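You operate a simulated robot arm through the tools that you are given. There is no shell and no other tool.

Carry out the task below with a simulated two-armed robot. There is one attempt and no reset: what you move stays moved.

TASK
Wipe the glue smear off the press pad with the green-topped sponge.
Fine: heat dial off first; swing the head clear for it and back over the pad after; put the sponge back; the time slider stays. What is to be rubbed or washed off counts as gone when no trace of it is left.

It is judged by the outcome, as a careful person would: the job done as asked, and still so three seconds after it is handed in. It fails if anything else is knocked over, pushed out of place, dropped, spilled or broken.

THE ROBOT
Two 7-joint arms with fingered hands on one trunk that stands fixed in place. Base frame: the origin is at the foot of the trunk, x ahead of it, y to its left, z up; the work surface is at about z = 848. Units: mm, degrees, N and s.
The left shoulder is at [26, 173, 1430], the right one opposite. With the tool pointing down near the work surface each hand reaches from about 100 to 640 mm from the base axis, measured 20 degrees to its own side. Payload 3.5 kg a hand.
The tool frame of a hand sits at the grasp point between the pads (the TCP): z along the fingers, y along the line on which they close. The tips reach 30 mm beyond it. The gripper opens to 104 mm; its body begins 35 mm behind the TCP. The gripper is a hand of 3 fingers: y runs from the thumb to the fingers, the wrist lies at [-15, -104, -178] in the tool frame.
Orientation is told as [roll, pitch, yaw] about the base's x, y, z axes, in that order, counted from this pose: with the fingers straight down and the wrist toward the robot, the tool's x, y and z point along [0, 1, 0], [1, 0, 0] and [0, 0, -1] of the base frame.

THE INTERFACE
- The arms move only by the tool play_rows. It takes "left_series", "right_series" or both (then of equal length, played together; a hand with none holds still); each is a list of rows, each an object of numbers (a shift or turn left out is 0): "tx", "ty", "tz": the shift along the base's x, y, z in units of 400 mm (1.0 is 400 mm); "ax", "ay", "az": the turn, a rotation vector about the base's x, y, z in units of 90 degrees (1.0 is 90 degrees). In form: [{"tx": .., "ty": .., "tz": .., "ax": .., "ay": .., "az": ..}, ...]. A call has 1 to 20 rows; each row is the pose to reach, as a shift and turn from the pose commanded when the call began. A call with a number of a shift or a turn outside -1 to 1 is refused whole. Rows are played at 5 a second. More than 50 mm and 8.6 degrees between two rows, and nothing of the call is played. A pose out of reach is approached as far as the arm can. The call stops where the force on the tool passes 40 N (or 10 N more than at its start, if that is more) or the arm is blocked; 0.2 s more then pass. In this call time passes only in rows, and 0.2 s behind the last. The reply holds the time, the measured pose of the TCP, the force on the tool along the base axes, the opening and the grip force, in the units named above and with some noise, with the torque about the TCP (base axes, N m) and any sound that the robot's microphone picked up, and new pictures: "pictures" is both (left out), scene, wrist or none (wrist: the cameras of the hands that moved).
- Cameras (640 x 400 px; columns grow to the right, rows downward): "scene" is now at [77.4, -49, 1583.7]; the picture's right is [-0.63, -0.78, 0.00], its down [-0.59, 0.48, -0.65] and it looks along [0.51, -0.41, -0.76] (base axes); focal length 327 px, centre (320, 200). "left" rides on the left gripper at [-64, -94, -117] in its tool frame; the picture's right is [-0.72, -0.33, 0.61], its down [0.64, -0.65, 0.40] and it looks along [0.27, 0.68, 0.68] (tool axes); focal length 238 px, centre (320, 200). "right" rides on the right gripper at [64, -94, -117] in its tool frame; the picture's right is [-0.72, 0.33, -0.61], its down [-0.64, -0.65, 0.40] and it looks along [-0.27, 0.68, 0.68] (tool axes); focal length 238 px, centre (320, 200). There is no depth. A picture from a camera that has moved, and an enlarged one, comes with that camera's place and axes in the base frame and with its lens.
- raise_lower(by): moves the trunk up (or, below 0, down) by that many mm; the arms and the scene camera ride with it, the base frame stays. It gives what a move gives, with no picture.
- curl_fingers(index, middle, thumb_bend, thumb_turn, hand): sets how far each is bent, from 0 (flat) to 1 (curled in); at 0.3 the hand is open as for a grip, at 0.7 the pads meet at the TCP. One left out holds its place. A second passes; each finger stops where it meets its share of the squeeze, and holds until it gets a number again. It is the only way to open and close the hand. It gives what a move gives, with no picture; readings hold the bend of each and the force on the fingers (four entries, about 0 where the hand has none), thumb and palm. thumb_turn goes from beside the hand (0) to across from the fingers (1), as for a grip.
- pan_tilt(pan, tilt): turns the head with the scene camera to pan (to the left, within 86 degrees either way) and tilt (down, from -29 to 69), counted from straight ahead of the robot (the tilt from the chest, where the trunk bows). It gives what a move gives, and a new picture of the scene camera.
- enlarge(camera, box): a new picture of the part [left, top, right, bottom] of that camera's present view, enlarged. The clock stands still meanwhile.
- sign_off(): hands the job in; it is judged then, once.

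Nothing tells you positions but the pictures and the camera data. Unless the task says otherwise, let go and move clear before handing in.

The tools are called after ">>>" as a command line: name --argument value ..., lists and objects as JSON in quotes. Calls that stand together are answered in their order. play_rows: Moves the arms, as the interface text tells. Its arguments: {"type":"object","properties":{"left_series":{"type":"array","items":{"type":"object","properties":{"tx":{"type":"number"},"ty":{"type":"number"},"tz":{"type":"number"},"ax":{"type":"number"},"ay":{"type":"number"},"az":{"type":"number"}}}},"right_series":{"type":"array","items":{"type":"object","properties":{"tx":{"type":"number"},"ty":{"type":"number"},"tz":{"type":"number"},"ax":{"type":"number"},"ay":{"type":"number"},"az":{"type":"number"}}}},"pictures":{"type":"string","enum":["both","scene","wrist","none"]}},"required":[]} The other tools are called the same way: raise_lower (by) moves the trunk up or down; curl_fingers (index, middle, thumb_bend, thumb_turn, hand) moves the fingers one by one; pan_tilt (pan, tilt) turns the head that bears the scene camera; enlarge (camera, box) takes an enlarged picture of a part of a camera's view; sign_off () hands the job in.

At the start:

```text
clock: 0.0
left_ee_pos: [404.2, -72.3, 1207.4]
left_orientation: [0.0, 0.0, 0.0]
left_contact_force: [0.7, 0.2, 0.1]
left_torque: [-0.01, 0.04, 0.01]
left_width: 103.4
left_grip_force: 0.0
left_shape: jaw
left_bend: [0.3, 0.3, 0.3, 0.98]
left_finger forces: [0.0, 0.0, 0.1, 0.0, 0.0, 0.0]
right_ee_pos: [339.0, -379.4, 1223.0]
right_orientation: [0.0, 0.1, 0.1]
right_contact_force: [-0.7, -0.1, -1.0]
right_torque: [-0.01, 0.02, 0.03]
right_width: 103.5
right_grip_force: 0.0
right_shape: jaw
right_bend: [0.3, 0.3, 0.3, 0.98]
right_finger forces: [0.0, 0.0, 0.0, 0.1, 0.0, 0.0]
trunk travel left (down, up): [-525.0, 229.0]
head pan, tilt (commanded): [-39.0, 49.3]
```

scene: 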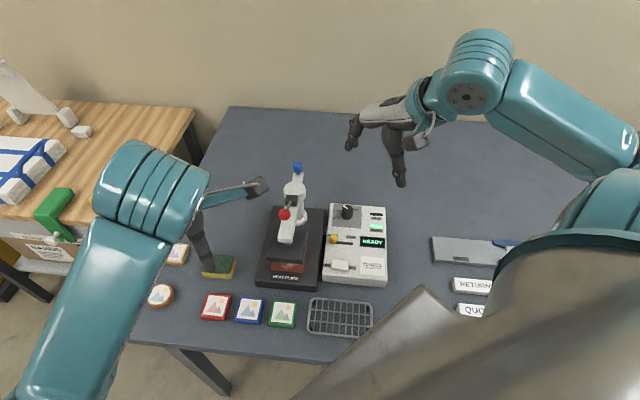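
right: 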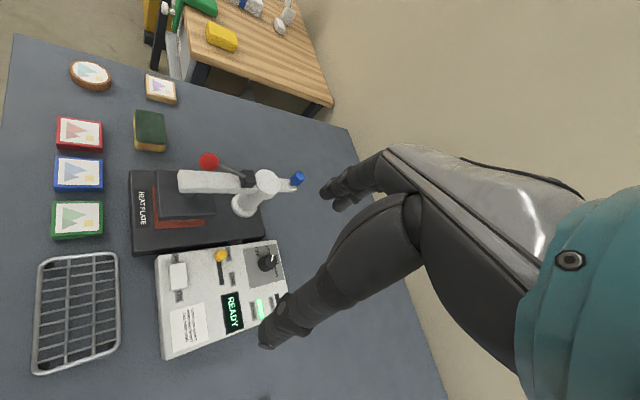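
left: 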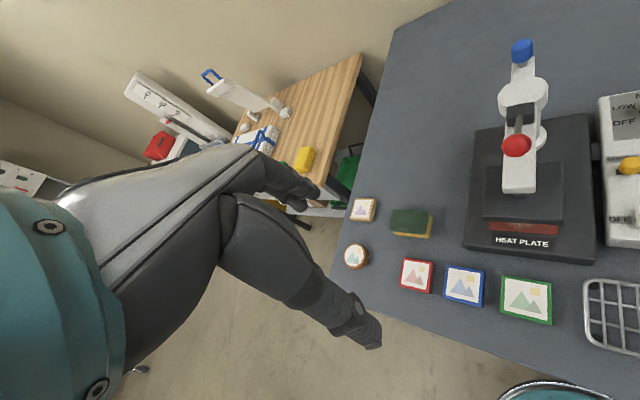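

I see a heat press (dark base, white swing arm with a red knob and blue knob), a control box beside it with a dial, slider and READY screen, and a green-topped sponge to the left in the scene picture. I will take enlarged views first to locate everything.

>>> enlarge --camera "scene" --box '[240, 150, 400, 300]'

>>> enlarge --camera "right" --box '[110, 90, 330, 370]'

>>> enlarge --camera "left" --box '[440, 20, 640, 280]'

```text
2.67 times, centred on (320, 225) of scene
camera zoom: at [77.4, -49.0, 1583.7], right [-0.63, -0.78, 0.0], down [-0.59, 0.48, -0.65], along [0.51, -0.41, -0.76], focal length 873 px, centre (320, 133)
```

zoom: 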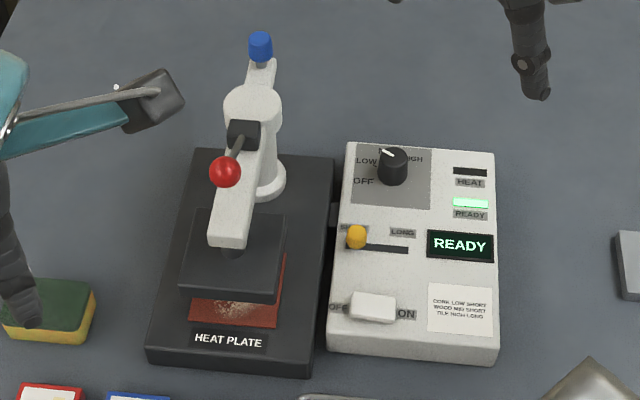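

```text
1.43 times, centred on (220, 230) of right
camera zoom: at [244.7, -315.4, 1340.5], right [0.33, -0.72, 0.61], down [-0.65, -0.64, -0.4], along [0.68, -0.27, -0.68], focal length 340 px, centre (463, 157)
```

zoom: 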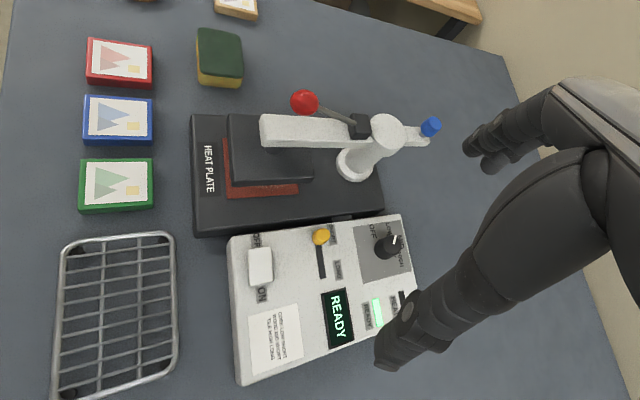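

```text
1.54 times, centred on (540, 150) of left
camera zoom: at [309.4, -135.6, 1325.0], right [-0.33, -0.72, -0.61], down [-0.65, 0.64, -0.4], along [0.68, 0.27, -0.68], focal length 367 px, centre (-18, 277)
```

zoom: 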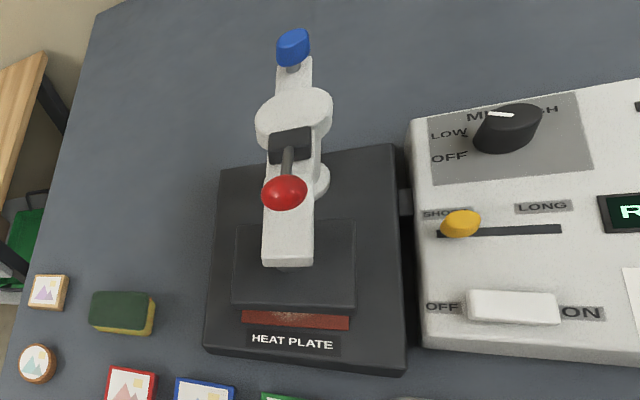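

The press faces the near side with its head over the pad, the control box stands to its right, and the dial pointer is somewhere near MED. I'll look closer at the dial, the press head and the sponge before moving.

>>> enlarge --camera "right" --box '[190, 230, 310, 305]'

>>> enlarge --camera "scene" --box '[320, 195, 392, 240]'

>>> enlarge --camera "left" --box '[470, 30, 600, 111]'

>>> enlarge --camera "left" --box '[460, 110, 604, 200]'

>>> enlarge --camera "left" --box '[460, 180, 604, 270]'

>>> enlarge --camera "right" --box '[110, 60, 320, 191]'

```text
5.33 times, centred on (250, 268) of right
camera zoom: at [244.7, -315.4, 1340.5], right [0.33, -0.72, 0.61], down [-0.65, -0.64, -0.4], along [0.68, -0.27, -0.68], focal length 1271 px, centre (693, -160)
```

zoom: 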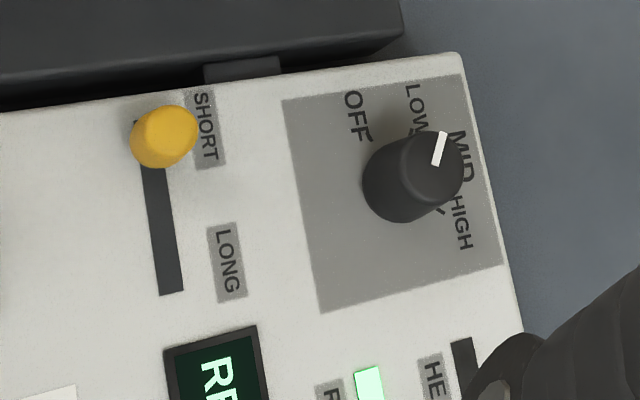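

```text
8.89 times, centred on (356, 218) of scene
camera zoom: at [77.4, -49.0, 1583.7], right [-0.63, -0.78, 0.0], down [-0.59, 0.48, -0.65], along [0.51, -0.41, -0.76], focal length 2910 px, centre (0, 44)
```

zoom: 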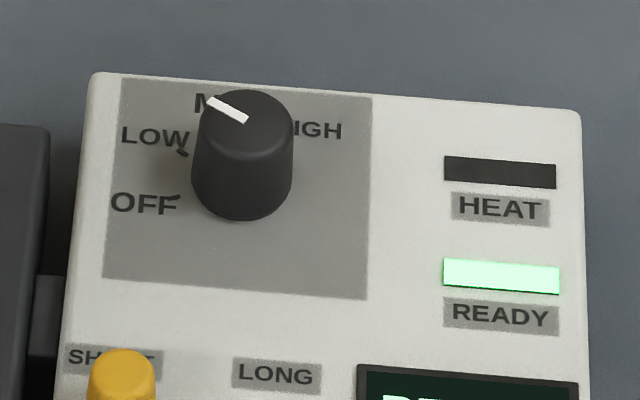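

```text
4.92 times, centred on (535, 70) of left
camera zoom: at [309.4, -135.6, 1325.0], right [-0.33, -0.72, -0.61], down [-0.65, 0.64, -0.4], along [0.68, 0.27, -0.68], focal length 1173 px, centre (-738, 838)
```

zoom: 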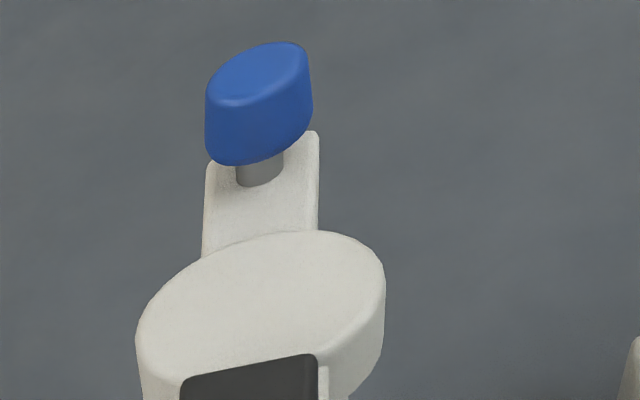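

```text
4.44 times, centred on (532, 155) of left
camera zoom: at [309.4, -135.6, 1325.0], right [-0.33, -0.72, -0.61], down [-0.65, 0.64, -0.4], along [0.68, 0.27, -0.68], focal length 1059 px, centre (-622, 400)
```

zoom: 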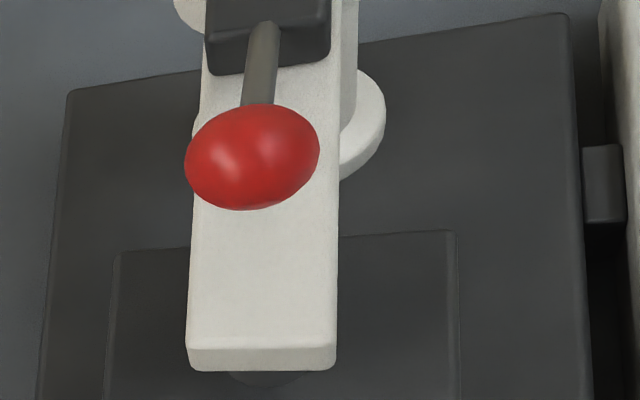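

```text
4.44 times, centred on (532, 225) of left
camera zoom: at [309.4, -135.6, 1325.0], right [-0.33, -0.72, -0.61], down [-0.65, 0.64, -0.4], along [0.68, 0.27, -0.68], focal length 1059 px, centre (-622, 89)
```

zoom: 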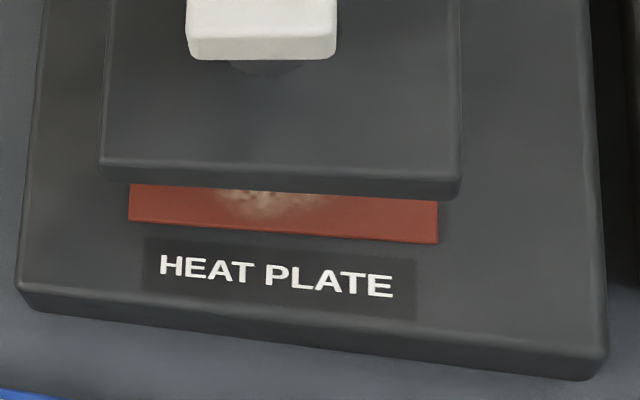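

```text
3.05 times, centred on (215, 126) of right
camera zoom: at [244.7, -315.4, 1340.5], right [0.33, -0.72, 0.61], down [-0.65, -0.64, -0.4], along [0.68, -0.27, -0.68], focal length 726 px, centre (640, 427)
```

zoom: 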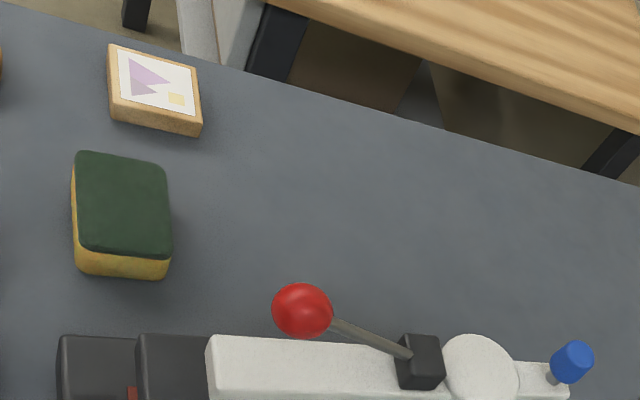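

The dial sits at about (466, -460, 896), its pointer about 60° clockwise of OFF. The head pivots on the column at about (524, -332). I'll bring both hands down for closer camera views, staying clear of everything.

>>> play_rows --left_series '[{"tx": -0.004, "ty": -0.005, "tz": -0.076, "az": -0.083}, {"tx": -0.0075, "ty": -0.011, "tz": -0.152, "az": -0.167}, {"tx": -0.011, "ty": -0.016, "tz": -0.229, "az": -0.25}, {"tx": -0.015, "ty": -0.021, "tz": -0.305, "az": -0.333}, {"tx": -0.019, "ty": -0.0265, "tz": -0.381, "az": -0.417}, {"tx": -0.0225, "ty": -0.032, "tz": -0.4575, "az": -0.5}, {"tx": -0.026, "ty": -0.037, "tz": -0.534, "az": -0.583}, {"tx": -0.03, "ty": -0.0425, "tz": -0.61, "az": -0.667}]' --right_series '[{"tx": 0.0128, "ty": -0.0159, "tz": -0.054}, {"tx": 0.0256, "ty": -0.0319, "tz": -0.108}, {"tx": 0.0384, "ty": -0.0478, "tz": -0.162}, {"tx": 0.0513, "ty": -0.0638, "tz": -0.216}, {"tx": 0.064, "ty": -0.0797, "tz": -0.27}, {"tx": 0.0769, "ty": -0.0956, "tz": -0.324}, {"tx": 0.0897, "ty": -0.1116, "tz": -0.378}, {"tx": 0.1025, "ty": -0.1275, "tz": -0.4325}]'

```text
clock: 1.8
left_ee_pos: [392.7, -90.9, 965.3]
left_orientation: [0.0, 0.0, -60.0]
left_contact_force: [-0.2, -0.5, -0.4]
left_torque: [0.01, -0.01, 0.0]
left_width: 103.6
left_grip_force: 0.0
left_shape: jaw
left_bend: [0.3, 0.3, 0.3, 0.98]
left_finger forces: [0.1, 0.0, 0.0, 0.0, 0.0, 0.0]
right_ee_pos: [378.5, -428.4, 1051.0]
right_orientation: [-0.1, 0.0, 0.1]
right_contact_force: [0.2, -0.1, 0.1]
right_torque: [-0.02, 0.0, 0.0]
right_width: 103.5
right_grip_force: 0.0
right_shape: jaw
right_bend: [0.3, 0.3, 0.3, 0.98]
right_finger forces: [0.0, 0.0, 0.0, 0.0, 0.0, 0.1]
trunk travel left (down, up): [-525.0, 229.0]
head pan, tilt (commanded): [-39.0, 49.3]
camera scene: at [78.0, -49.3, 1583.7], right [-0.63, -0.78, 0.0], down [-0.59, 0.48, -0.65], along [0.51, -0.41, -0.76], focal length 327 px, centre (320, 200)
camera right: at [284.4, -365.4, 1169.3], right [0.33, -0.72, 0.61], down [-0.65, -0.64, -0.4], along [0.68, -0.27, -0.68], focal length 238 px, centre (320, 200)
camera left: at [290.2, -40.3, 1081.9], right [-0.79, -0.08, -0.61], down [0.23, 0.89, -0.4], along [0.57, -0.46, -0.68], focal length 238 px, centre (320, 200)
```

scene: 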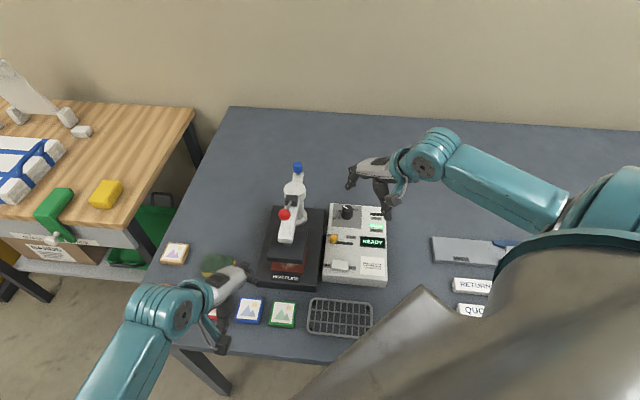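
right: 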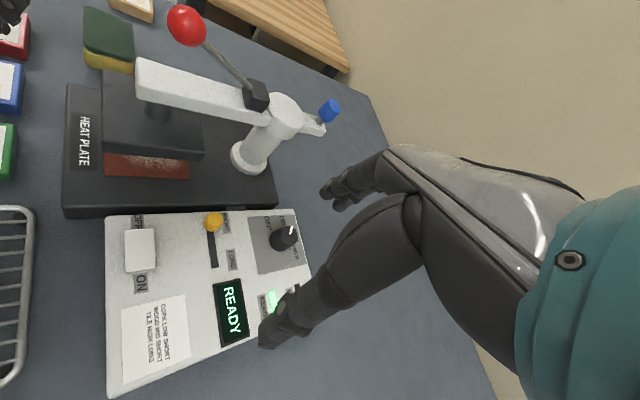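
left: 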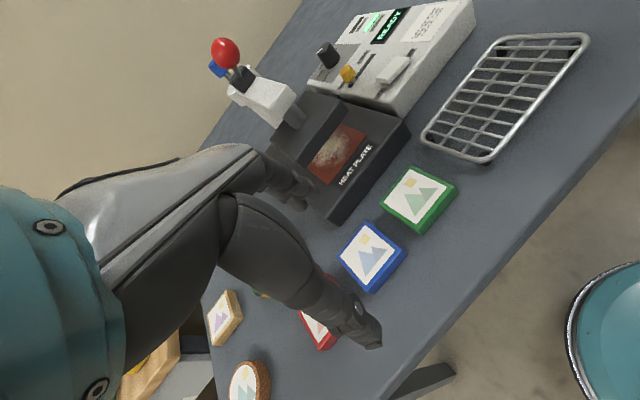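

>>> enlarge --camera "left" --box '[200, 20, 440, 170]'

>>> enlarge --camera "left" --box '[280, 90, 420, 178]'

>>> enlarge --camera "right" --box '[190, 195, 320, 276]'

>>> enlarge --camera "right" --box '[60, 0, 350, 181]'

>>> enlarge --camera "scene" --box '[190, 150, 400, 300]'

```text
2.67 times, centred on (320, 95) of left
camera zoom: at [290.2, -40.3, 1081.9], right [-0.79, -0.08, -0.61], down [0.23, 0.89, -0.4], along [0.57, -0.46, -0.68], focal length 636 px, centre (320, 480)
```

zoom: 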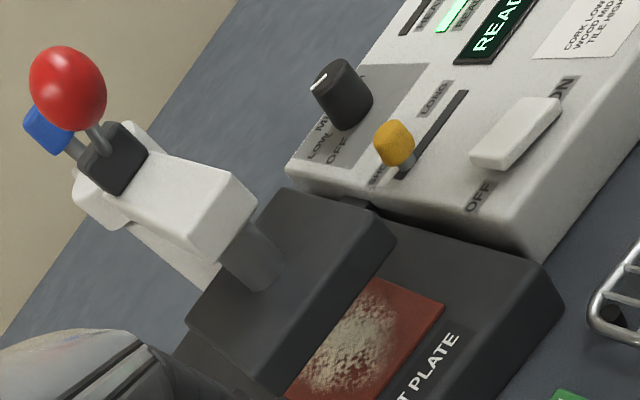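

```text
4.55 times, centred on (350, 134) of left
camera zoom: at [290.2, -40.3, 1081.9], right [-0.79, -0.08, -0.61], down [0.23, 0.89, -0.4], along [0.57, -0.46, -0.68], focal length 1083 px, centre (184, 500)
```

zoom: 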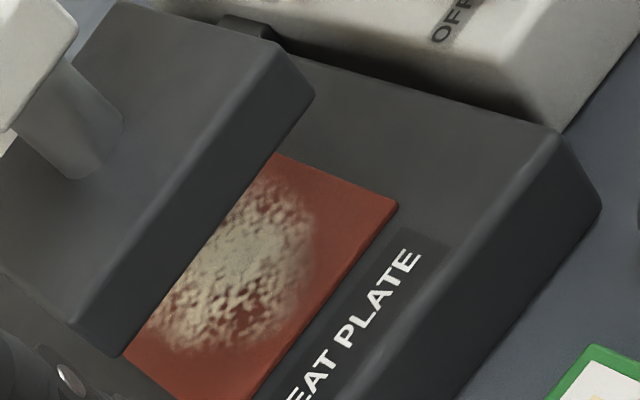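

```text
4.92 times, centred on (255, 236) of right
camera zoom: at [284.4, -365.4, 1169.3], right [0.33, -0.72, 0.61], down [-0.65, -0.64, -0.4], along [0.68, -0.27, -0.68], focal length 1173 px, centre (640, 25)
```

zoom: 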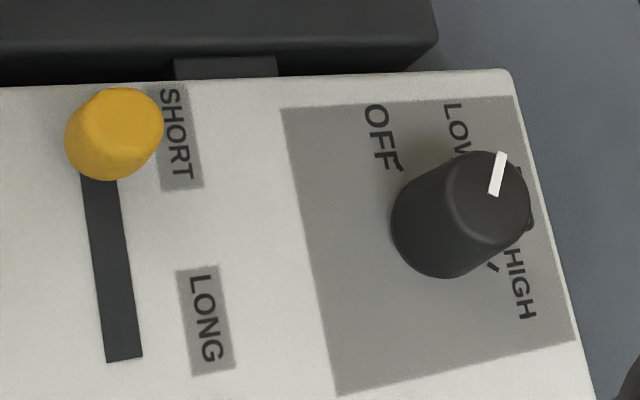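

```text
2.21 times, centred on (205, 90) of right
camera zoom: at [284.4, -365.4, 1169.3], right [0.33, -0.72, 0.61], down [-0.65, -0.64, -0.4], along [0.68, -0.27, -0.68], focal length 526 px, centre (574, 442)
```

zoom: 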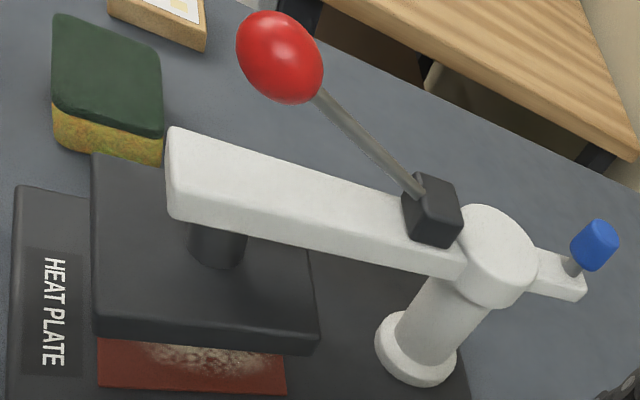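

```text
2.67 times, centred on (295, 225) of scene
camera zoom: at [78.0, -49.3, 1583.7], right [-0.63, -0.78, 0.0], down [-0.59, 0.48, -0.65], along [0.51, -0.41, -0.76], focal length 873 px, centre (387, 133)
```

zoom: 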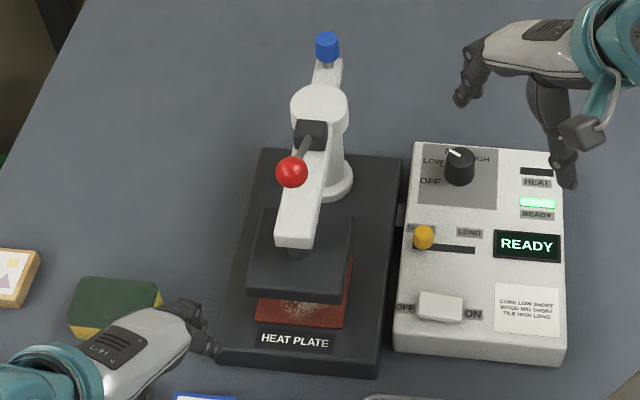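

The pad's smear shows under the raised head; the head floats clear above the pad, and the dial top is near (464, -456, 901) with the panel at about 873. Next I'll bring the right hand above the dial with a -25° yaw so I can turn it counter-clockwise.

>>> play_rows --right_series '[{"tx": 0.0535, "ty": -0.017, "tz": -0.038, "az": -0.07}, {"tx": 0.107, "ty": -0.0345, "tz": -0.076, "az": -0.139}, {"tx": 0.16, "ty": -0.052, "tz": -0.114, "az": -0.208}, {"tx": 0.212, "ty": -0.067, "tz": -0.1525, "az": -0.278}]'

```text
clock: 2.8
left_ee_pos: [391.2, -90.3, 965.6]
left_orientation: [-0.1, 0.0, -59.9]
left_contact_force: [-0.1, -0.6, -1.0]
left_torque: [-0.01, 0.0, 0.02]
left_width: 103.8
left_grip_force: 0.0
left_shape: jaw
left_bend: [0.3, 0.3, 0.3, 0.98]
left_finger forces: [0.0, 0.1, 0.0, 0.0, 0.1, 0.0]
right_ee_pos: [465.8, -456.4, 989.8]
right_orientation: [-0.2, 0.1, -24.9]
right_contact_force: [0.2, -0.2, 0.5]
right_torque: [0.03, 0.01, 0.0]
right_width: 103.9
right_grip_force: 0.0
right_shape: jaw
right_bend: [0.3, 0.3, 0.3, 0.98]
right_finger forces: [0.0, 0.0, 0.0, 0.0, 0.1, 0.0]
trunk travel left (down, up): [-525.0, 229.0]
head pan, tilt (commanded): [-39.0, 49.3]
camera scene: at [78.1, -48.7, 1583.7], right [-0.63, -0.78, 0.0], down [-0.59, 0.48, -0.65], along [0.51, -0.41, -0.76], focal length 327 px, centre (320, 200)
camera right: at [407.1, -359.4, 1107.4], right [-0.01, -0.79, 0.62], down [-0.86, -0.31, -0.4], along [0.51, -0.53, -0.68], focal length 238 px, centre (320, 200)
```

scene: 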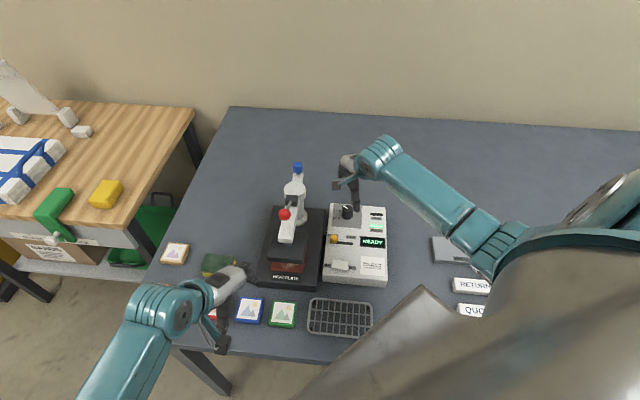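
right: 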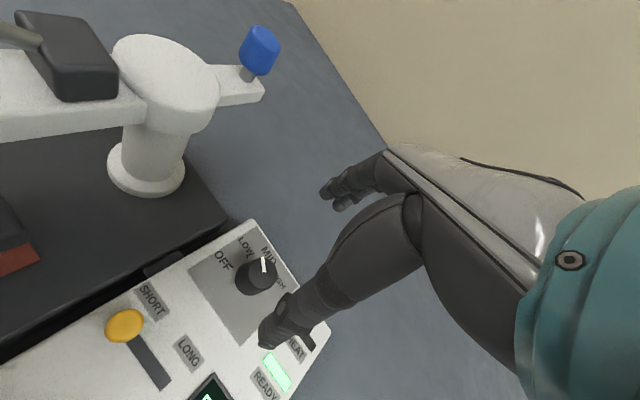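

The dial lies right where I computed, directly under the hand. I'll lower the open hand around it, stopping with the tips just above the panel.

>>> play_rows --right_series '[{"tx": -0.003, "tz": -0.065}, {"tx": -0.003, "tz": -0.13}, {"tx": -0.003, "tz": -0.175}, {"tx": -0.003, "tz": -0.195}]'

>>> enlarge --camera "right" --box '[200, 150, 420, 370]'

>>> enlarge --camera "scene" --box '[300, 140, 420, 215]'

```text
clock: 3.8
left_ee_pos: [391.0, -90.0, 966.5]
left_orientation: [0.1, 0.0, -59.9]
left_contact_force: [0.3, 0.9, -0.6]
left_torque: [-0.01, -0.01, 0.02]
left_width: 103.9
left_grip_force: 0.1
left_shape: jaw
left_bend: [0.3, 0.3, 0.3, 0.98]
left_finger forces: [0.0, 0.0, 0.0, 0.0, 0.1, 0.0]
right_ee_pos: [463.8, -453.9, 910.7]
right_orientation: [-0.2, 0.0, -24.9]
right_contact_force: [0.4, 0.1, -0.1]
right_torque: [0.03, -0.02, -0.01]
right_width: 103.6
right_grip_force: 0.0
right_shape: jaw
right_bend: [0.3, 0.3, 0.3, 0.98]
right_finger forces: [0.0, 0.0, 0.1, 0.1, 0.1, 0.1]
trunk travel left (down, up): [-525.0, 229.0]
head pan, tilt (commanded): [-39.0, 49.3]
camera scene: at [77.4, -48.9, 1583.7], right [-0.63, -0.78, 0.0], down [-0.59, 0.48, -0.65], along [0.51, -0.41, -0.76], focal length 327 px, centre (320, 200)
camera right: at [405.1, -358.1, 1028.0], right [-0.01, -0.79, 0.61], down [-0.86, -0.31, -0.4], along [0.51, -0.53, -0.68], focal length 238 px, centre (320, 200)
```

scene: 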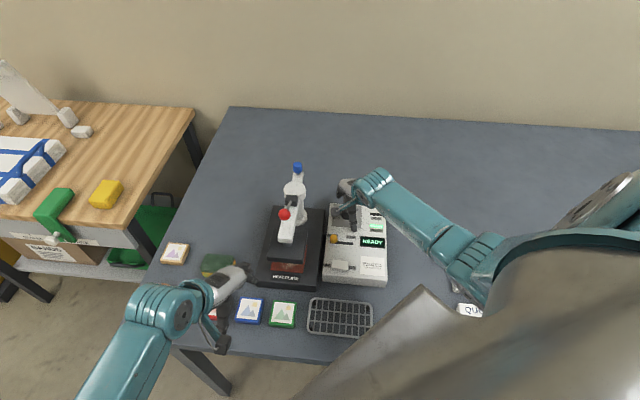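
right: 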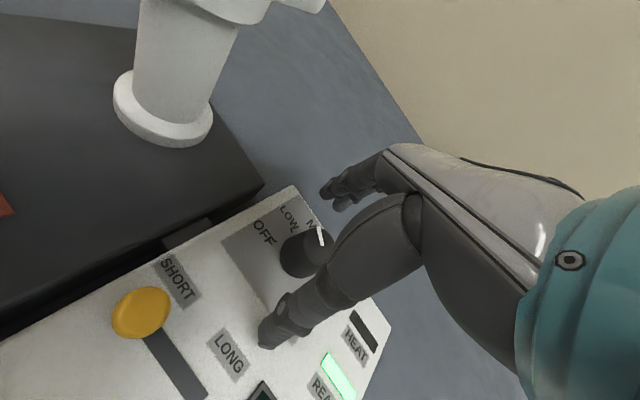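

```text
1.82 times, centred on (310, 260) of right
camera zoom: at [405.1, -358.1, 1028.0], right [-0.01, -0.79, 0.61], down [-0.86, -0.31, -0.4], along [0.51, -0.53, -0.68], focal length 433 px, centre (338, 91)
```

zoom: 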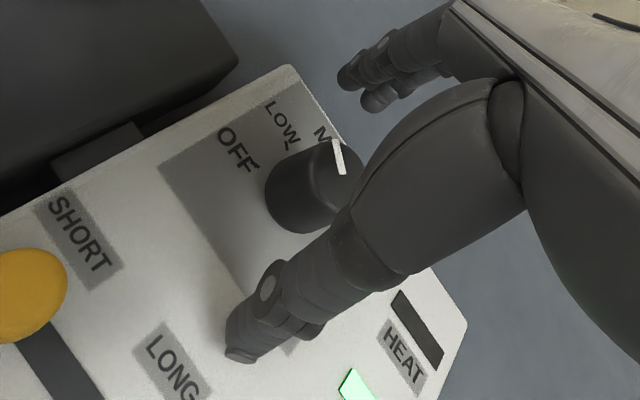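

```text
5.33 times, centred on (360, 178) of scene
camera zoom: at [77.4, -48.9, 1583.7], right [-0.63, -0.78, 0.0], down [-0.59, 0.48, -0.65], along [0.51, -0.41, -0.76], focal length 1746 px, centre (107, 320)
```

zoom: 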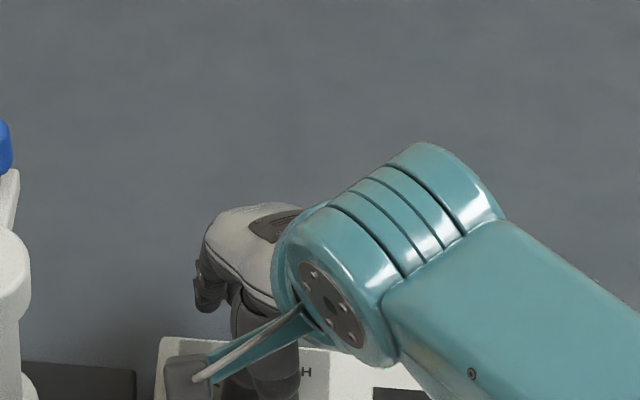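

The dial is between thumb and fingers. I'll close the three fingers onto it gently.

>>> curl_fingers --hand "right" --index 0.58 --middle 0.58 --thumb_bend 0.58

>>> enlarge --camera "right" --box '[200, 130, 420, 350]'

```text
clock: 4.8
left_ee_pos: [392.2, -89.6, 965.6]
left_orientation: [0.0, 0.0, -60.0]
left_contact_force: [0.4, -0.1, 0.2]
left_torque: [0.01, 0.02, 0.04]
left_width: 103.8
left_grip_force: 0.1
left_shape: jaw
left_bend: [0.3, 0.3, 0.3, 0.98]
left_finger forces: [0.1, 0.0, 0.0, 0.0, 0.0, 0.0]
right_ee_pos: [464.1, -455.3, 913.2]
right_orientation: [-0.1, -0.3, -24.9]
right_contact_force: [5.2, -3.9, 15.3]
right_torque: [-0.34, -0.71, 0.06]
right_width: 42.6
right_grip_force: 11.6
right_shape: fingers
right_bend: [0.54, 0.51, 0.54, 0.97]
right_finger forces: [9.4, 10.6, 0.0, 0.0, 2.5, 0.1]
trunk travel left (down, up): [-525.0, 229.0]
head pan, tilt (commanded): [-39.0, 49.3]
```

```text
1.82 times, centred on (310, 240) of right
camera zoom: at [405.7, -358.3, 1030.1], right [-0.01, -0.79, 0.62], down [-0.86, -0.31, -0.41], along [0.51, -0.53, -0.67], focal length 433 px, centre (338, 127)
```

zoom: 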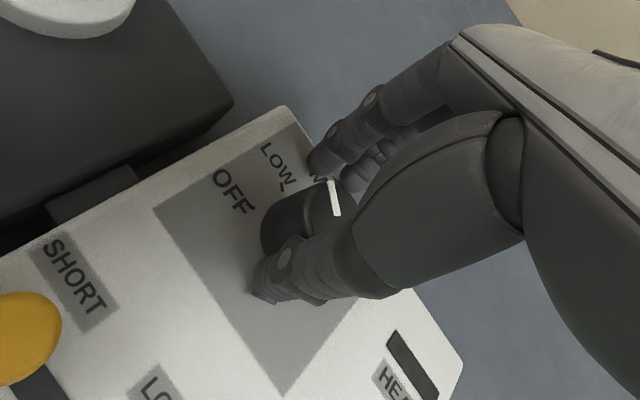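

The fingertips touched the panel as they curled (15 N upward). I'll open a little, rise about 8 mm, and close again.

>>> curl_fingers --hand "right" --index 0.45 --middle 0.45 --thumb_bend 0.45

>>> play_rows --right_series '[{"tz": 0.01}, {"tz": 0.02}]' --pictures "none"

>>> curl_fingers --hand "right" --index 0.56 --middle 0.56 --thumb_bend 0.56

>>> enlarge --camera "right" --box '[200, 130, 420, 350]'

```text
clock: 5.8
left_ee_pos: [390.3, -87.8, 966.5]
left_orientation: [0.1, -0.1, -59.9]
left_contact_force: [0.3, -0.3, 0.2]
left_torque: [-0.01, 0.01, -0.03]
left_width: 103.9
left_grip_force: 0.1
left_shape: jaw
left_bend: [0.3, 0.3, 0.3, 0.98]
left_finger forces: [0.0, 0.0, 0.1, 0.0, 0.0, 0.0]
right_ee_pos: [462.9, -452.6, 912.8]
right_orientation: [0.0, -0.2, -24.8]
right_contact_force: [-6.4, 4.2, 24.4]
right_torque: [-0.01, -0.7, 0.09]
right_width: 56.0
right_grip_force: 12.3
right_shape: fingers
right_bend: [0.52, 0.45, 0.45, 0.97]
right_finger forces: [24.8, 0.1, 0.0, 0.0, 0.0, 0.1]
trunk travel left (down, up): [-525.0, 229.0]
head pan, tilt (commanded): [-39.0, 49.3]
```

```text
clock: 6.4
left_ee_pos: [393.0, -90.5, 966.3]
left_orientation: [0.1, 0.0, -59.9]
left_contact_force: [0.4, -0.2, 0.8]
left_torque: [-0.01, 0.0, -0.03]
left_width: 103.6
left_grip_force: 0.0
left_shape: jaw
left_bend: [0.3, 0.3, 0.3, 0.98]
left_finger forces: [0.1, 0.0, 0.0, 0.0, 0.1, 0.0]
right_ee_pos: [461.0, -455.7, 918.2]
right_orientation: [-0.2, 0.3, -25.0]
right_contact_force: [0.4, 0.6, 0.0]
right_torque: [0.01, -0.04, -0.01]
right_width: 64.4
right_grip_force: 0.1
right_shape: fingers
right_bend: [0.45, 0.45, 0.45, 0.97]
right_finger forces: [0.0, 0.0, 0.1, 0.0, 0.0, 0.1]
trunk travel left (down, up): [-525.0, 229.0]
head pan, tilt (commanded): [-39.0, 49.3]
```

```text
clock: 7.4
left_ee_pos: [392.2, -90.2, 966.2]
left_orientation: [0.0, 0.1, -60.0]
left_contact_force: [-0.4, -0.1, -0.2]
left_torque: [0.01, 0.02, 0.0]
left_width: 103.8
left_grip_force: 0.0
left_shape: jaw
left_bend: [0.3, 0.3, 0.3, 0.98]
left_finger forces: [0.1, 0.1, 0.0, 0.0, 0.0, 0.0]
right_ee_pos: [463.7, -457.1, 919.6]
right_orientation: [-0.1, 0.1, -24.7]
right_contact_force: [-0.3, 0.0, -0.3]
right_torque: [0.02, 0.04, -0.03]
right_width: 38.4
right_grip_force: 0.9
right_shape: fingers
right_bend: [0.56, 0.56, 0.55, 0.97]
right_finger forces: [0.0, 0.0, 0.0, 0.0, 1.3, 0.0]
trunk travel left (down, up): [-525.0, 229.0]
head pan, tilt (commanded): [-39.0, 49.3]
```

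```text
1.82 times, centred on (310, 240) of right
camera zoom: at [404.2, -359.3, 1036.9], right [-0.01, -0.79, 0.61], down [-0.86, -0.31, -0.4], along [0.51, -0.53, -0.68], focal length 433 px, centre (338, 127)
```

zoom: 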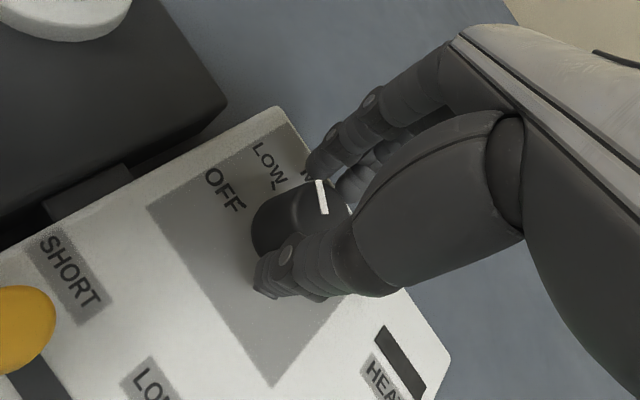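

Now free of the panel and about to touch the knob. I'll squeeze a bit more.

>>> curl_fingers --hand "right" --index 0.63 --middle 0.63 --thumb_bend 0.61

>>> enlarge --camera "right" --box '[200, 130, 420, 350]'

```text
clock: 8.4
left_ee_pos: [391.5, -90.3, 966.2]
left_orientation: [0.0, 0.1, -60.0]
left_contact_force: [-0.6, 0.0, -0.4]
left_torque: [0.01, 0.0, -0.03]
left_width: 103.7
left_grip_force: 0.1
left_shape: jaw
left_bend: [0.3, 0.3, 0.3, 0.98]
left_finger forces: [0.0, 0.0, 0.0, 0.0, 0.1, 0.1]
right_ee_pos: [462.9, -454.0, 920.3]
right_orientation: [0.0, 0.0, -24.9]
right_contact_force: [-5.1, 2.0, -1.7]
right_torque: [0.02, 0.1, 0.05]
right_width: 28.4
right_grip_force: 2.1
right_shape: fingers
right_bend: [0.63, 0.63, 0.56, 0.97]
right_finger forces: [0.0, 0.1, 0.0, 0.0, 4.6, 0.0]
trunk travel left (down, up): [-525.0, 229.0]
head pan, tilt (commanded): [-39.0, 49.3]
```

```text
1.82 times, centred on (310, 240) of right
camera zoom: at [403.9, -359.2, 1037.0], right [-0.01, -0.79, 0.61], down [-0.86, -0.31, -0.4], along [0.51, -0.53, -0.68], focal length 433 px, centre (338, 127)
```

zoom: 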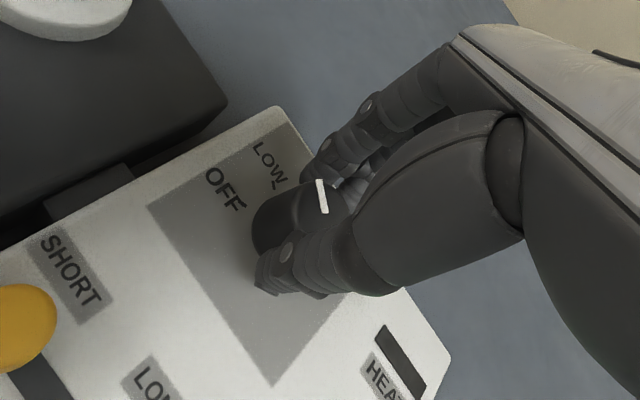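

Only the thumb bears on the knob so far; I'll bring index and middle in further.

>>> curl_fingers --hand "right" --index 0.7 --middle 0.7

>>> enlarge --camera "right" --box '[200, 130, 420, 350]'

```text
clock: 9.4
left_ee_pos: [392.6, -91.2, 966.2]
left_orientation: [0.0, 0.1, -59.9]
left_contact_force: [0.8, 0.0, 0.1]
left_torque: [0.0, -0.01, -0.03]
left_width: 103.6
left_grip_force: 0.0
left_shape: jaw
left_bend: [0.3, 0.3, 0.3, 0.98]
left_finger forces: [0.0, 0.1, 0.0, 0.0, 0.0, 0.0]
right_ee_pos: [463.5, -456.1, 919.3]
right_orientation: [-0.1, 0.0, -25.0]
right_contact_force: [-0.7, -0.1, -0.9]
right_torque: [0.01, 0.01, 0.02]
right_width: 25.0
right_grip_force: 3.7
right_shape: fingers
right_bend: [0.66, 0.7, 0.56, 0.97]
right_finger forces: [3.1, 0.5, 0.0, 0.0, 4.7, 0.1]
trunk travel left (down, up): [-525.0, 229.0]
head pan, tilt (commanded): [-39.0, 49.3]
```

```text
1.82 times, centred on (310, 240) of right
camera zoom: at [404.4, -359.4, 1037.0], right [-0.01, -0.79, 0.61], down [-0.86, -0.31, -0.4], along [0.51, -0.53, -0.68], focal length 433 px, centre (338, 127)
```

zoom: 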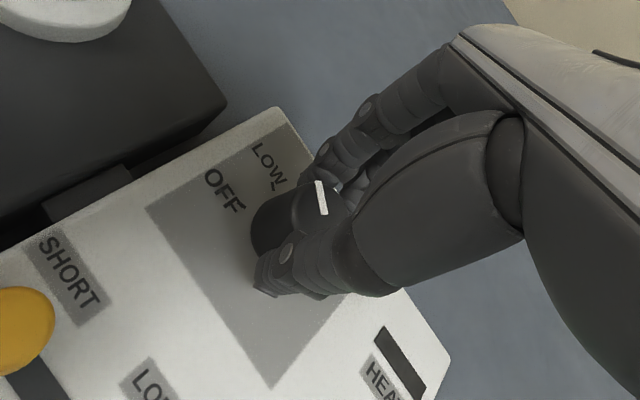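

Index and thumb now hold it; I'll firm up the grip with middle too.

>>> curl_fingers --hand "right" --index 0.76 --middle 0.76 --thumb_bend 0.66

```text
clock: 10.4
left_ee_pos: [392.0, -90.7, 964.9]
left_orientation: [0.0, 0.2, -59.8]
left_contact_force: [0.5, -0.5, -0.3]
left_torque: [0.01, -0.02, -0.01]
left_width: 103.6
left_grip_force: 0.1
left_shape: jaw
left_bend: [0.3, 0.3, 0.3, 0.98]
left_finger forces: [0.1, 0.0, 0.0, 0.0, 0.1, 0.1]
right_ee_pos: [462.4, -457.3, 919.3]
right_orientation: [-0.3, 0.0, -24.8]
right_contact_force: [3.9, -9.1, -2.9]
right_torque: [-0.16, 0.04, 0.05]
right_width: 23.9
right_grip_force: 15.1
right_shape: fingers
right_bend: [0.73, 0.74, 0.57, 0.96]
right_finger forces: [8.7, 11.0, 0.0, 0.0, 9.6, 0.1]
trunk travel left (down, up): [-525.0, 229.0]
head pan, tilt (commanded): [-39.0, 49.3]
```

All three fingers hold the knob. I'll turn it counter-clockwise 30° first and check the pointer.

>>> play_rows --right_series '[{"tx": 0.0006, "ty": 0.0015, "az": 0.0833}, {"tx": 0.001, "ty": 0.0031, "az": 0.1667}, {"tx": 0.0012, "ty": 0.0047, "az": 0.25}, {"tx": 0.0011, "ty": 0.0063, "az": 0.3333}]' --pictures "wrist"

>>> enlarge --camera "right" --box '[200, 130, 420, 350]'

```text
clock: 11.4
left_ee_pos: [393.1, -91.1, 965.6]
left_orientation: [0.0, 0.1, -59.9]
left_contact_force: [0.0, 0.1, 0.3]
left_torque: [-0.02, 0.01, -0.03]
left_width: 103.7
left_grip_force: 0.0
left_shape: jaw
left_bend: [0.3, 0.3, 0.3, 0.98]
left_finger forces: [0.0, 0.0, 0.0, 0.0, 0.0, 0.0]
right_ee_pos: [465.6, -453.3, 919.6]
right_orientation: [-0.2, -0.2, 5.3]
right_contact_force: [11.8, -6.1, -0.4]
right_torque: [-0.19, -0.21, 0.03]
right_width: 23.6
right_grip_force: 15.8
right_shape: fingers
right_bend: [0.73, 0.74, 0.58, 0.97]
right_finger forces: [10.1, 13.2, 0.0, 0.0, 8.4, 0.1]
trunk travel left (down, up): [-525.0, 229.0]
head pan, tilt (commanded): [-39.0, 49.3]
camera right: at [365.5, -399.4, 1036.3], right [0.39, -0.69, 0.62], down [-0.59, -0.7, -0.4], along [0.71, -0.21, -0.68], focal length 238 px, centre (320, 200)
```

right: 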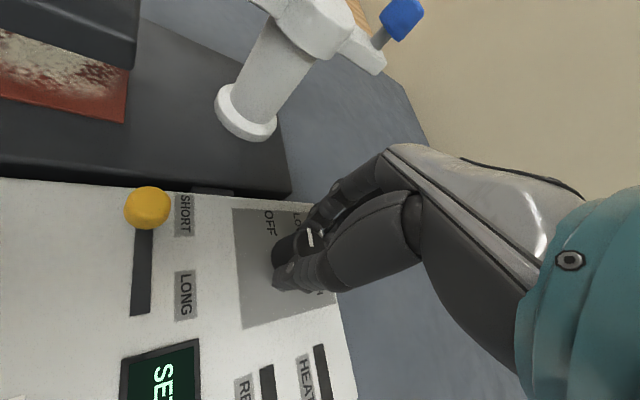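

```text
1.82 times, centred on (310, 240) of right
camera zoom: at [365.5, -399.4, 1036.3], right [0.39, -0.69, 0.62], down [-0.59, -0.7, -0.4], along [0.71, -0.21, -0.68], focal length 433 px, centre (338, 127)
```

zoom: 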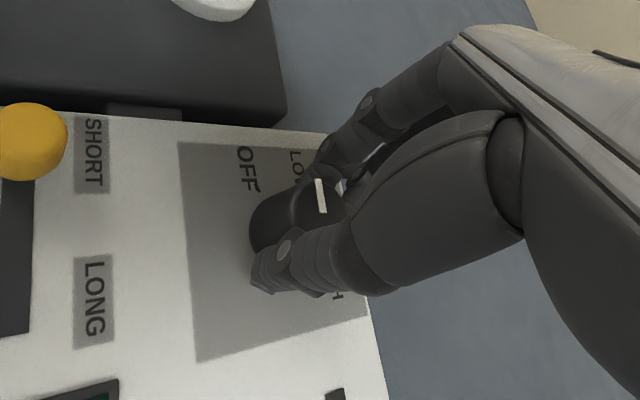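

The knob follows the hand and the display has changed. I'll continue another 30°.

>>> play_rows --right_series '[{"tx": 0.0005, "ty": 0.001, "az": 0.0833}, {"tx": 0.0005, "ty": 0.002, "az": 0.1667}, {"tx": 0.0, "ty": 0.003, "az": 0.25}, {"tx": -0.0005, "ty": 0.004, "az": 0.3333}]' --pictures "wrist"

>>> enlarge --camera "right" --box '[200, 130, 420, 350]'

```text
clock: 12.4
left_ee_pos: [393.6, -89.3, 965.5]
left_orientation: [0.0, 0.0, -59.9]
left_contact_force: [-0.2, -0.8, -0.4]
left_torque: [0.01, -0.01, 0.02]
left_width: 103.7
left_grip_force: 0.0
left_shape: jaw
left_bend: [0.3, 0.3, 0.3, 0.98]
left_finger forces: [0.0, 0.0, 0.1, 0.2, 0.0, 0.0]
right_ee_pos: [465.5, -451.4, 919.6]
right_orientation: [-0.1, 0.0, 35.2]
right_contact_force: [13.2, 1.5, 0.2]
right_torque: [0.0, -0.22, -0.08]
right_width: 23.7
right_grip_force: 14.8
right_shape: fingers
right_bend: [0.73, 0.74, 0.59, 0.96]
right_finger forces: [12.4, 9.6, 0.0, 0.0, 8.1, 0.0]
trunk travel left (down, up): [-525.0, 229.0]
head pan, tilt (commanded): [-39.0, 49.3]
camera right: at [352.0, -454.0, 1036.2], right [0.68, -0.4, 0.61], down [-0.16, -0.9, -0.4], along [0.71, 0.17, -0.68], focal length 238 px, centre (320, 200)
```

right: 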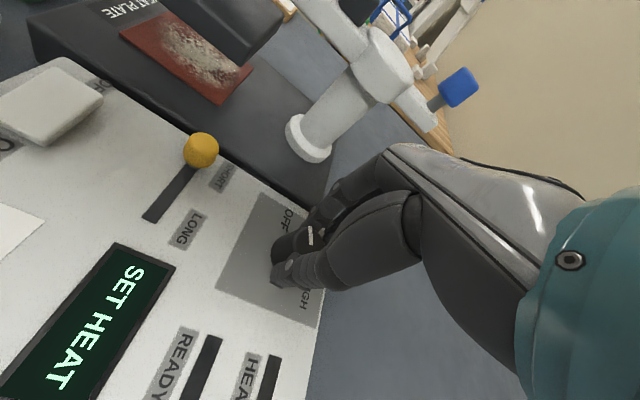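

```text
1.82 times, centred on (310, 240) of right
camera zoom: at [352.0, -454.0, 1036.2], right [0.68, -0.4, 0.61], down [-0.16, -0.9, -0.4], along [0.71, 0.17, -0.68], focal length 433 px, centre (338, 127)
```

zoom: 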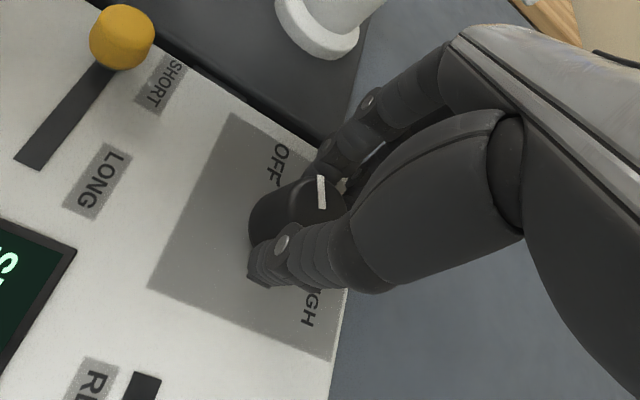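

The display now reads SET HEAT and the READY lamp is off, so the dial is near or at OFF. I'll release and rise to check the pointer against the OFF tick.

>>> curl_fingers --hand "right" --index 0.4 --middle 0.4 --thumb_bend 0.4

>>> play_rows --right_series '[{"tz": 0.06}, {"tz": 0.12}, {"tz": 0.2}]' --pictures "wrist"

>>> enlarge --camera "right" --box '[180, 160, 360, 272]'

>>> enlarge --camera "scene" --box '[310, 185, 400, 241]'

```text
clock: 13.4
left_ee_pos: [392.2, -89.2, 965.3]
left_orientation: [0.1, 0.0, -59.9]
left_contact_force: [-0.6, 0.6, -0.2]
left_torque: [0.02, 0.01, -0.02]
left_width: 103.9
left_grip_force: 0.0
left_shape: jaw
left_bend: [0.3, 0.3, 0.3, 0.98]
left_finger forces: [0.0, 0.0, 0.0, 0.1, 0.1, 0.0]
right_ee_pos: [462.9, -453.0, 918.9]
right_orientation: [-0.1, 0.0, 35.0]
right_contact_force: [0.3, 0.6, 0.5]
right_torque: [-0.02, 0.0, -0.02]
right_width: 77.4
right_grip_force: 0.0
right_shape: fingers
right_bend: [0.4, 0.4, 0.4, 0.97]
right_finger forces: [0.0, 0.1, 0.1, 0.0, 0.0, 0.1]
trunk travel left (down, up): [-525.0, 229.0]
head pan, tilt (commanded): [-39.0, 49.3]
```

```text
clock: 14.2
left_ee_pos: [390.6, -89.9, 965.2]
left_orientation: [-0.1, 0.1, -59.9]
left_contact_force: [-1.1, 1.0, 0.2]
left_torque: [0.01, -0.05, 0.0]
left_width: 103.6
left_grip_force: 0.0
left_shape: jaw
left_bend: [0.3, 0.3, 0.3, 0.98]
left_finger forces: [0.1, 0.0, 0.0, 0.1, 0.0, 0.1]
right_ee_pos: [465.8, -449.0, 999.5]
right_orientation: [0.0, 0.1, 35.1]
right_contact_force: [-0.4, 0.3, -1.0]
right_torque: [-0.02, -0.01, -0.01]
right_width: 77.5
right_grip_force: 0.0
right_shape: fingers
right_bend: [0.4, 0.4, 0.4, 0.97]
right_finger forces: [0.0, 0.0, 0.1, 0.0, 0.0, 0.0]
trunk travel left (down, up): [-525.0, 229.0]
head pan, tilt (commanded): [-39.0, 49.3]
camera right: at [351.5, -451.8, 1117.0], right [0.68, -0.4, 0.61], down [-0.17, -0.9, -0.4], along [0.71, 0.17, -0.68], focal length 238 px, centre (320, 200)
```

right: 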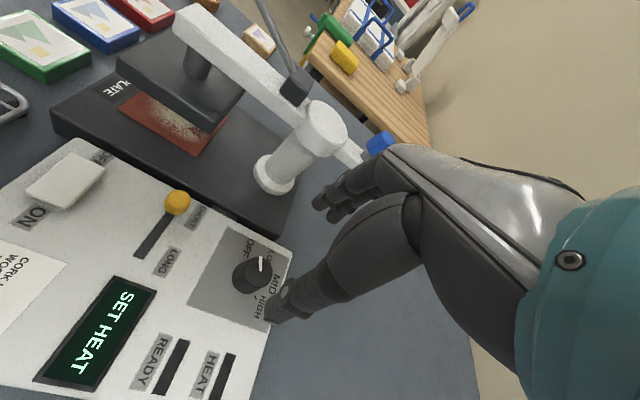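

```text
3.56 times, centred on (270, 216) of right
camera zoom: at [351.5, -451.8, 1117.0], right [0.68, -0.4, 0.61], down [-0.17, -0.9, -0.4], along [0.71, 0.17, -0.68], focal length 848 px, centre (498, 143)
```

zoom: 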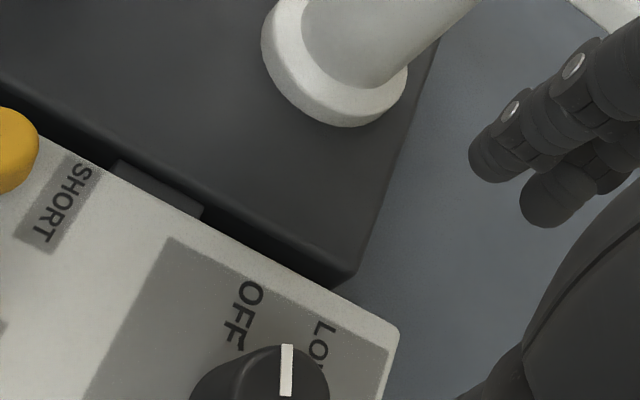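

```text
7.11 times, centred on (355, 213) of scene
camera zoom: at [77.0, -48.9, 1583.7], right [-0.63, -0.78, 0.0], down [-0.59, 0.48, -0.65], along [0.51, -0.41, -0.76], focal length 2328 px, centre (71, 108)
```

zoom: 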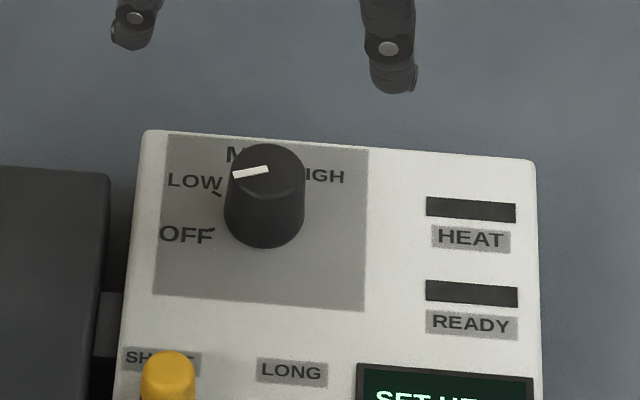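

The pointer is close to, but seems some 8–12° short of, the OFF tick. I'll look closer to measure it.

>>> enlarge --camera "right" --box '[210, 225, 306, 285]'

>>> enlarge --camera "scene" --box '[328, 198, 368, 223]'

```text
6.67 times, centred on (258, 255) of right
camera zoom: at [351.5, -451.8, 1117.0], right [0.68, -0.4, 0.61], down [-0.17, -0.9, -0.4], along [0.71, 0.17, -0.68], focal length 1589 px, centre (733, -167)
```

zoom: 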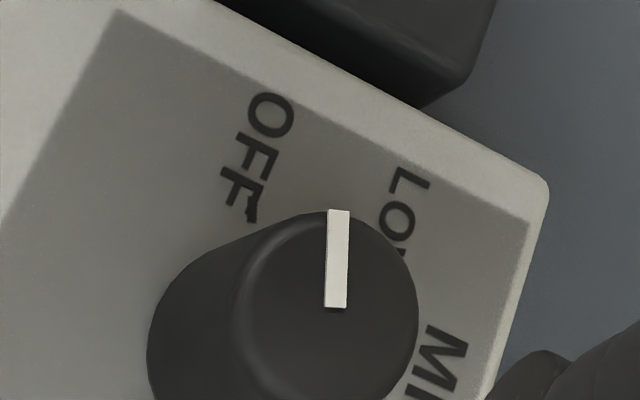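

```text
16.00 times, centred on (348, 210) of scene
camera zoom: at [77.0, -48.9, 1583.7], right [-0.63, -0.78, 0.0], down [-0.59, 0.48, -0.65], along [0.51, -0.41, -0.76], focal length 5238 px, centre (-128, 32)
```

zoom: 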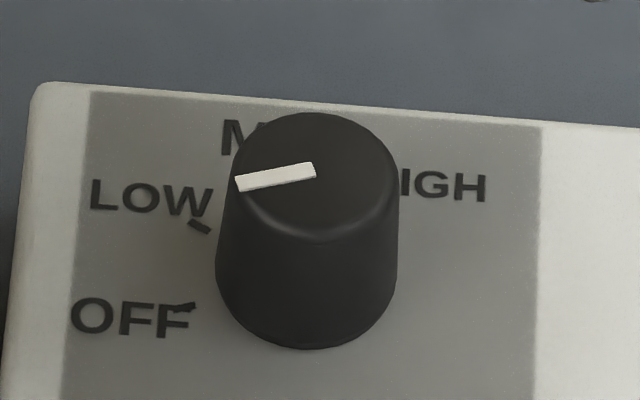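

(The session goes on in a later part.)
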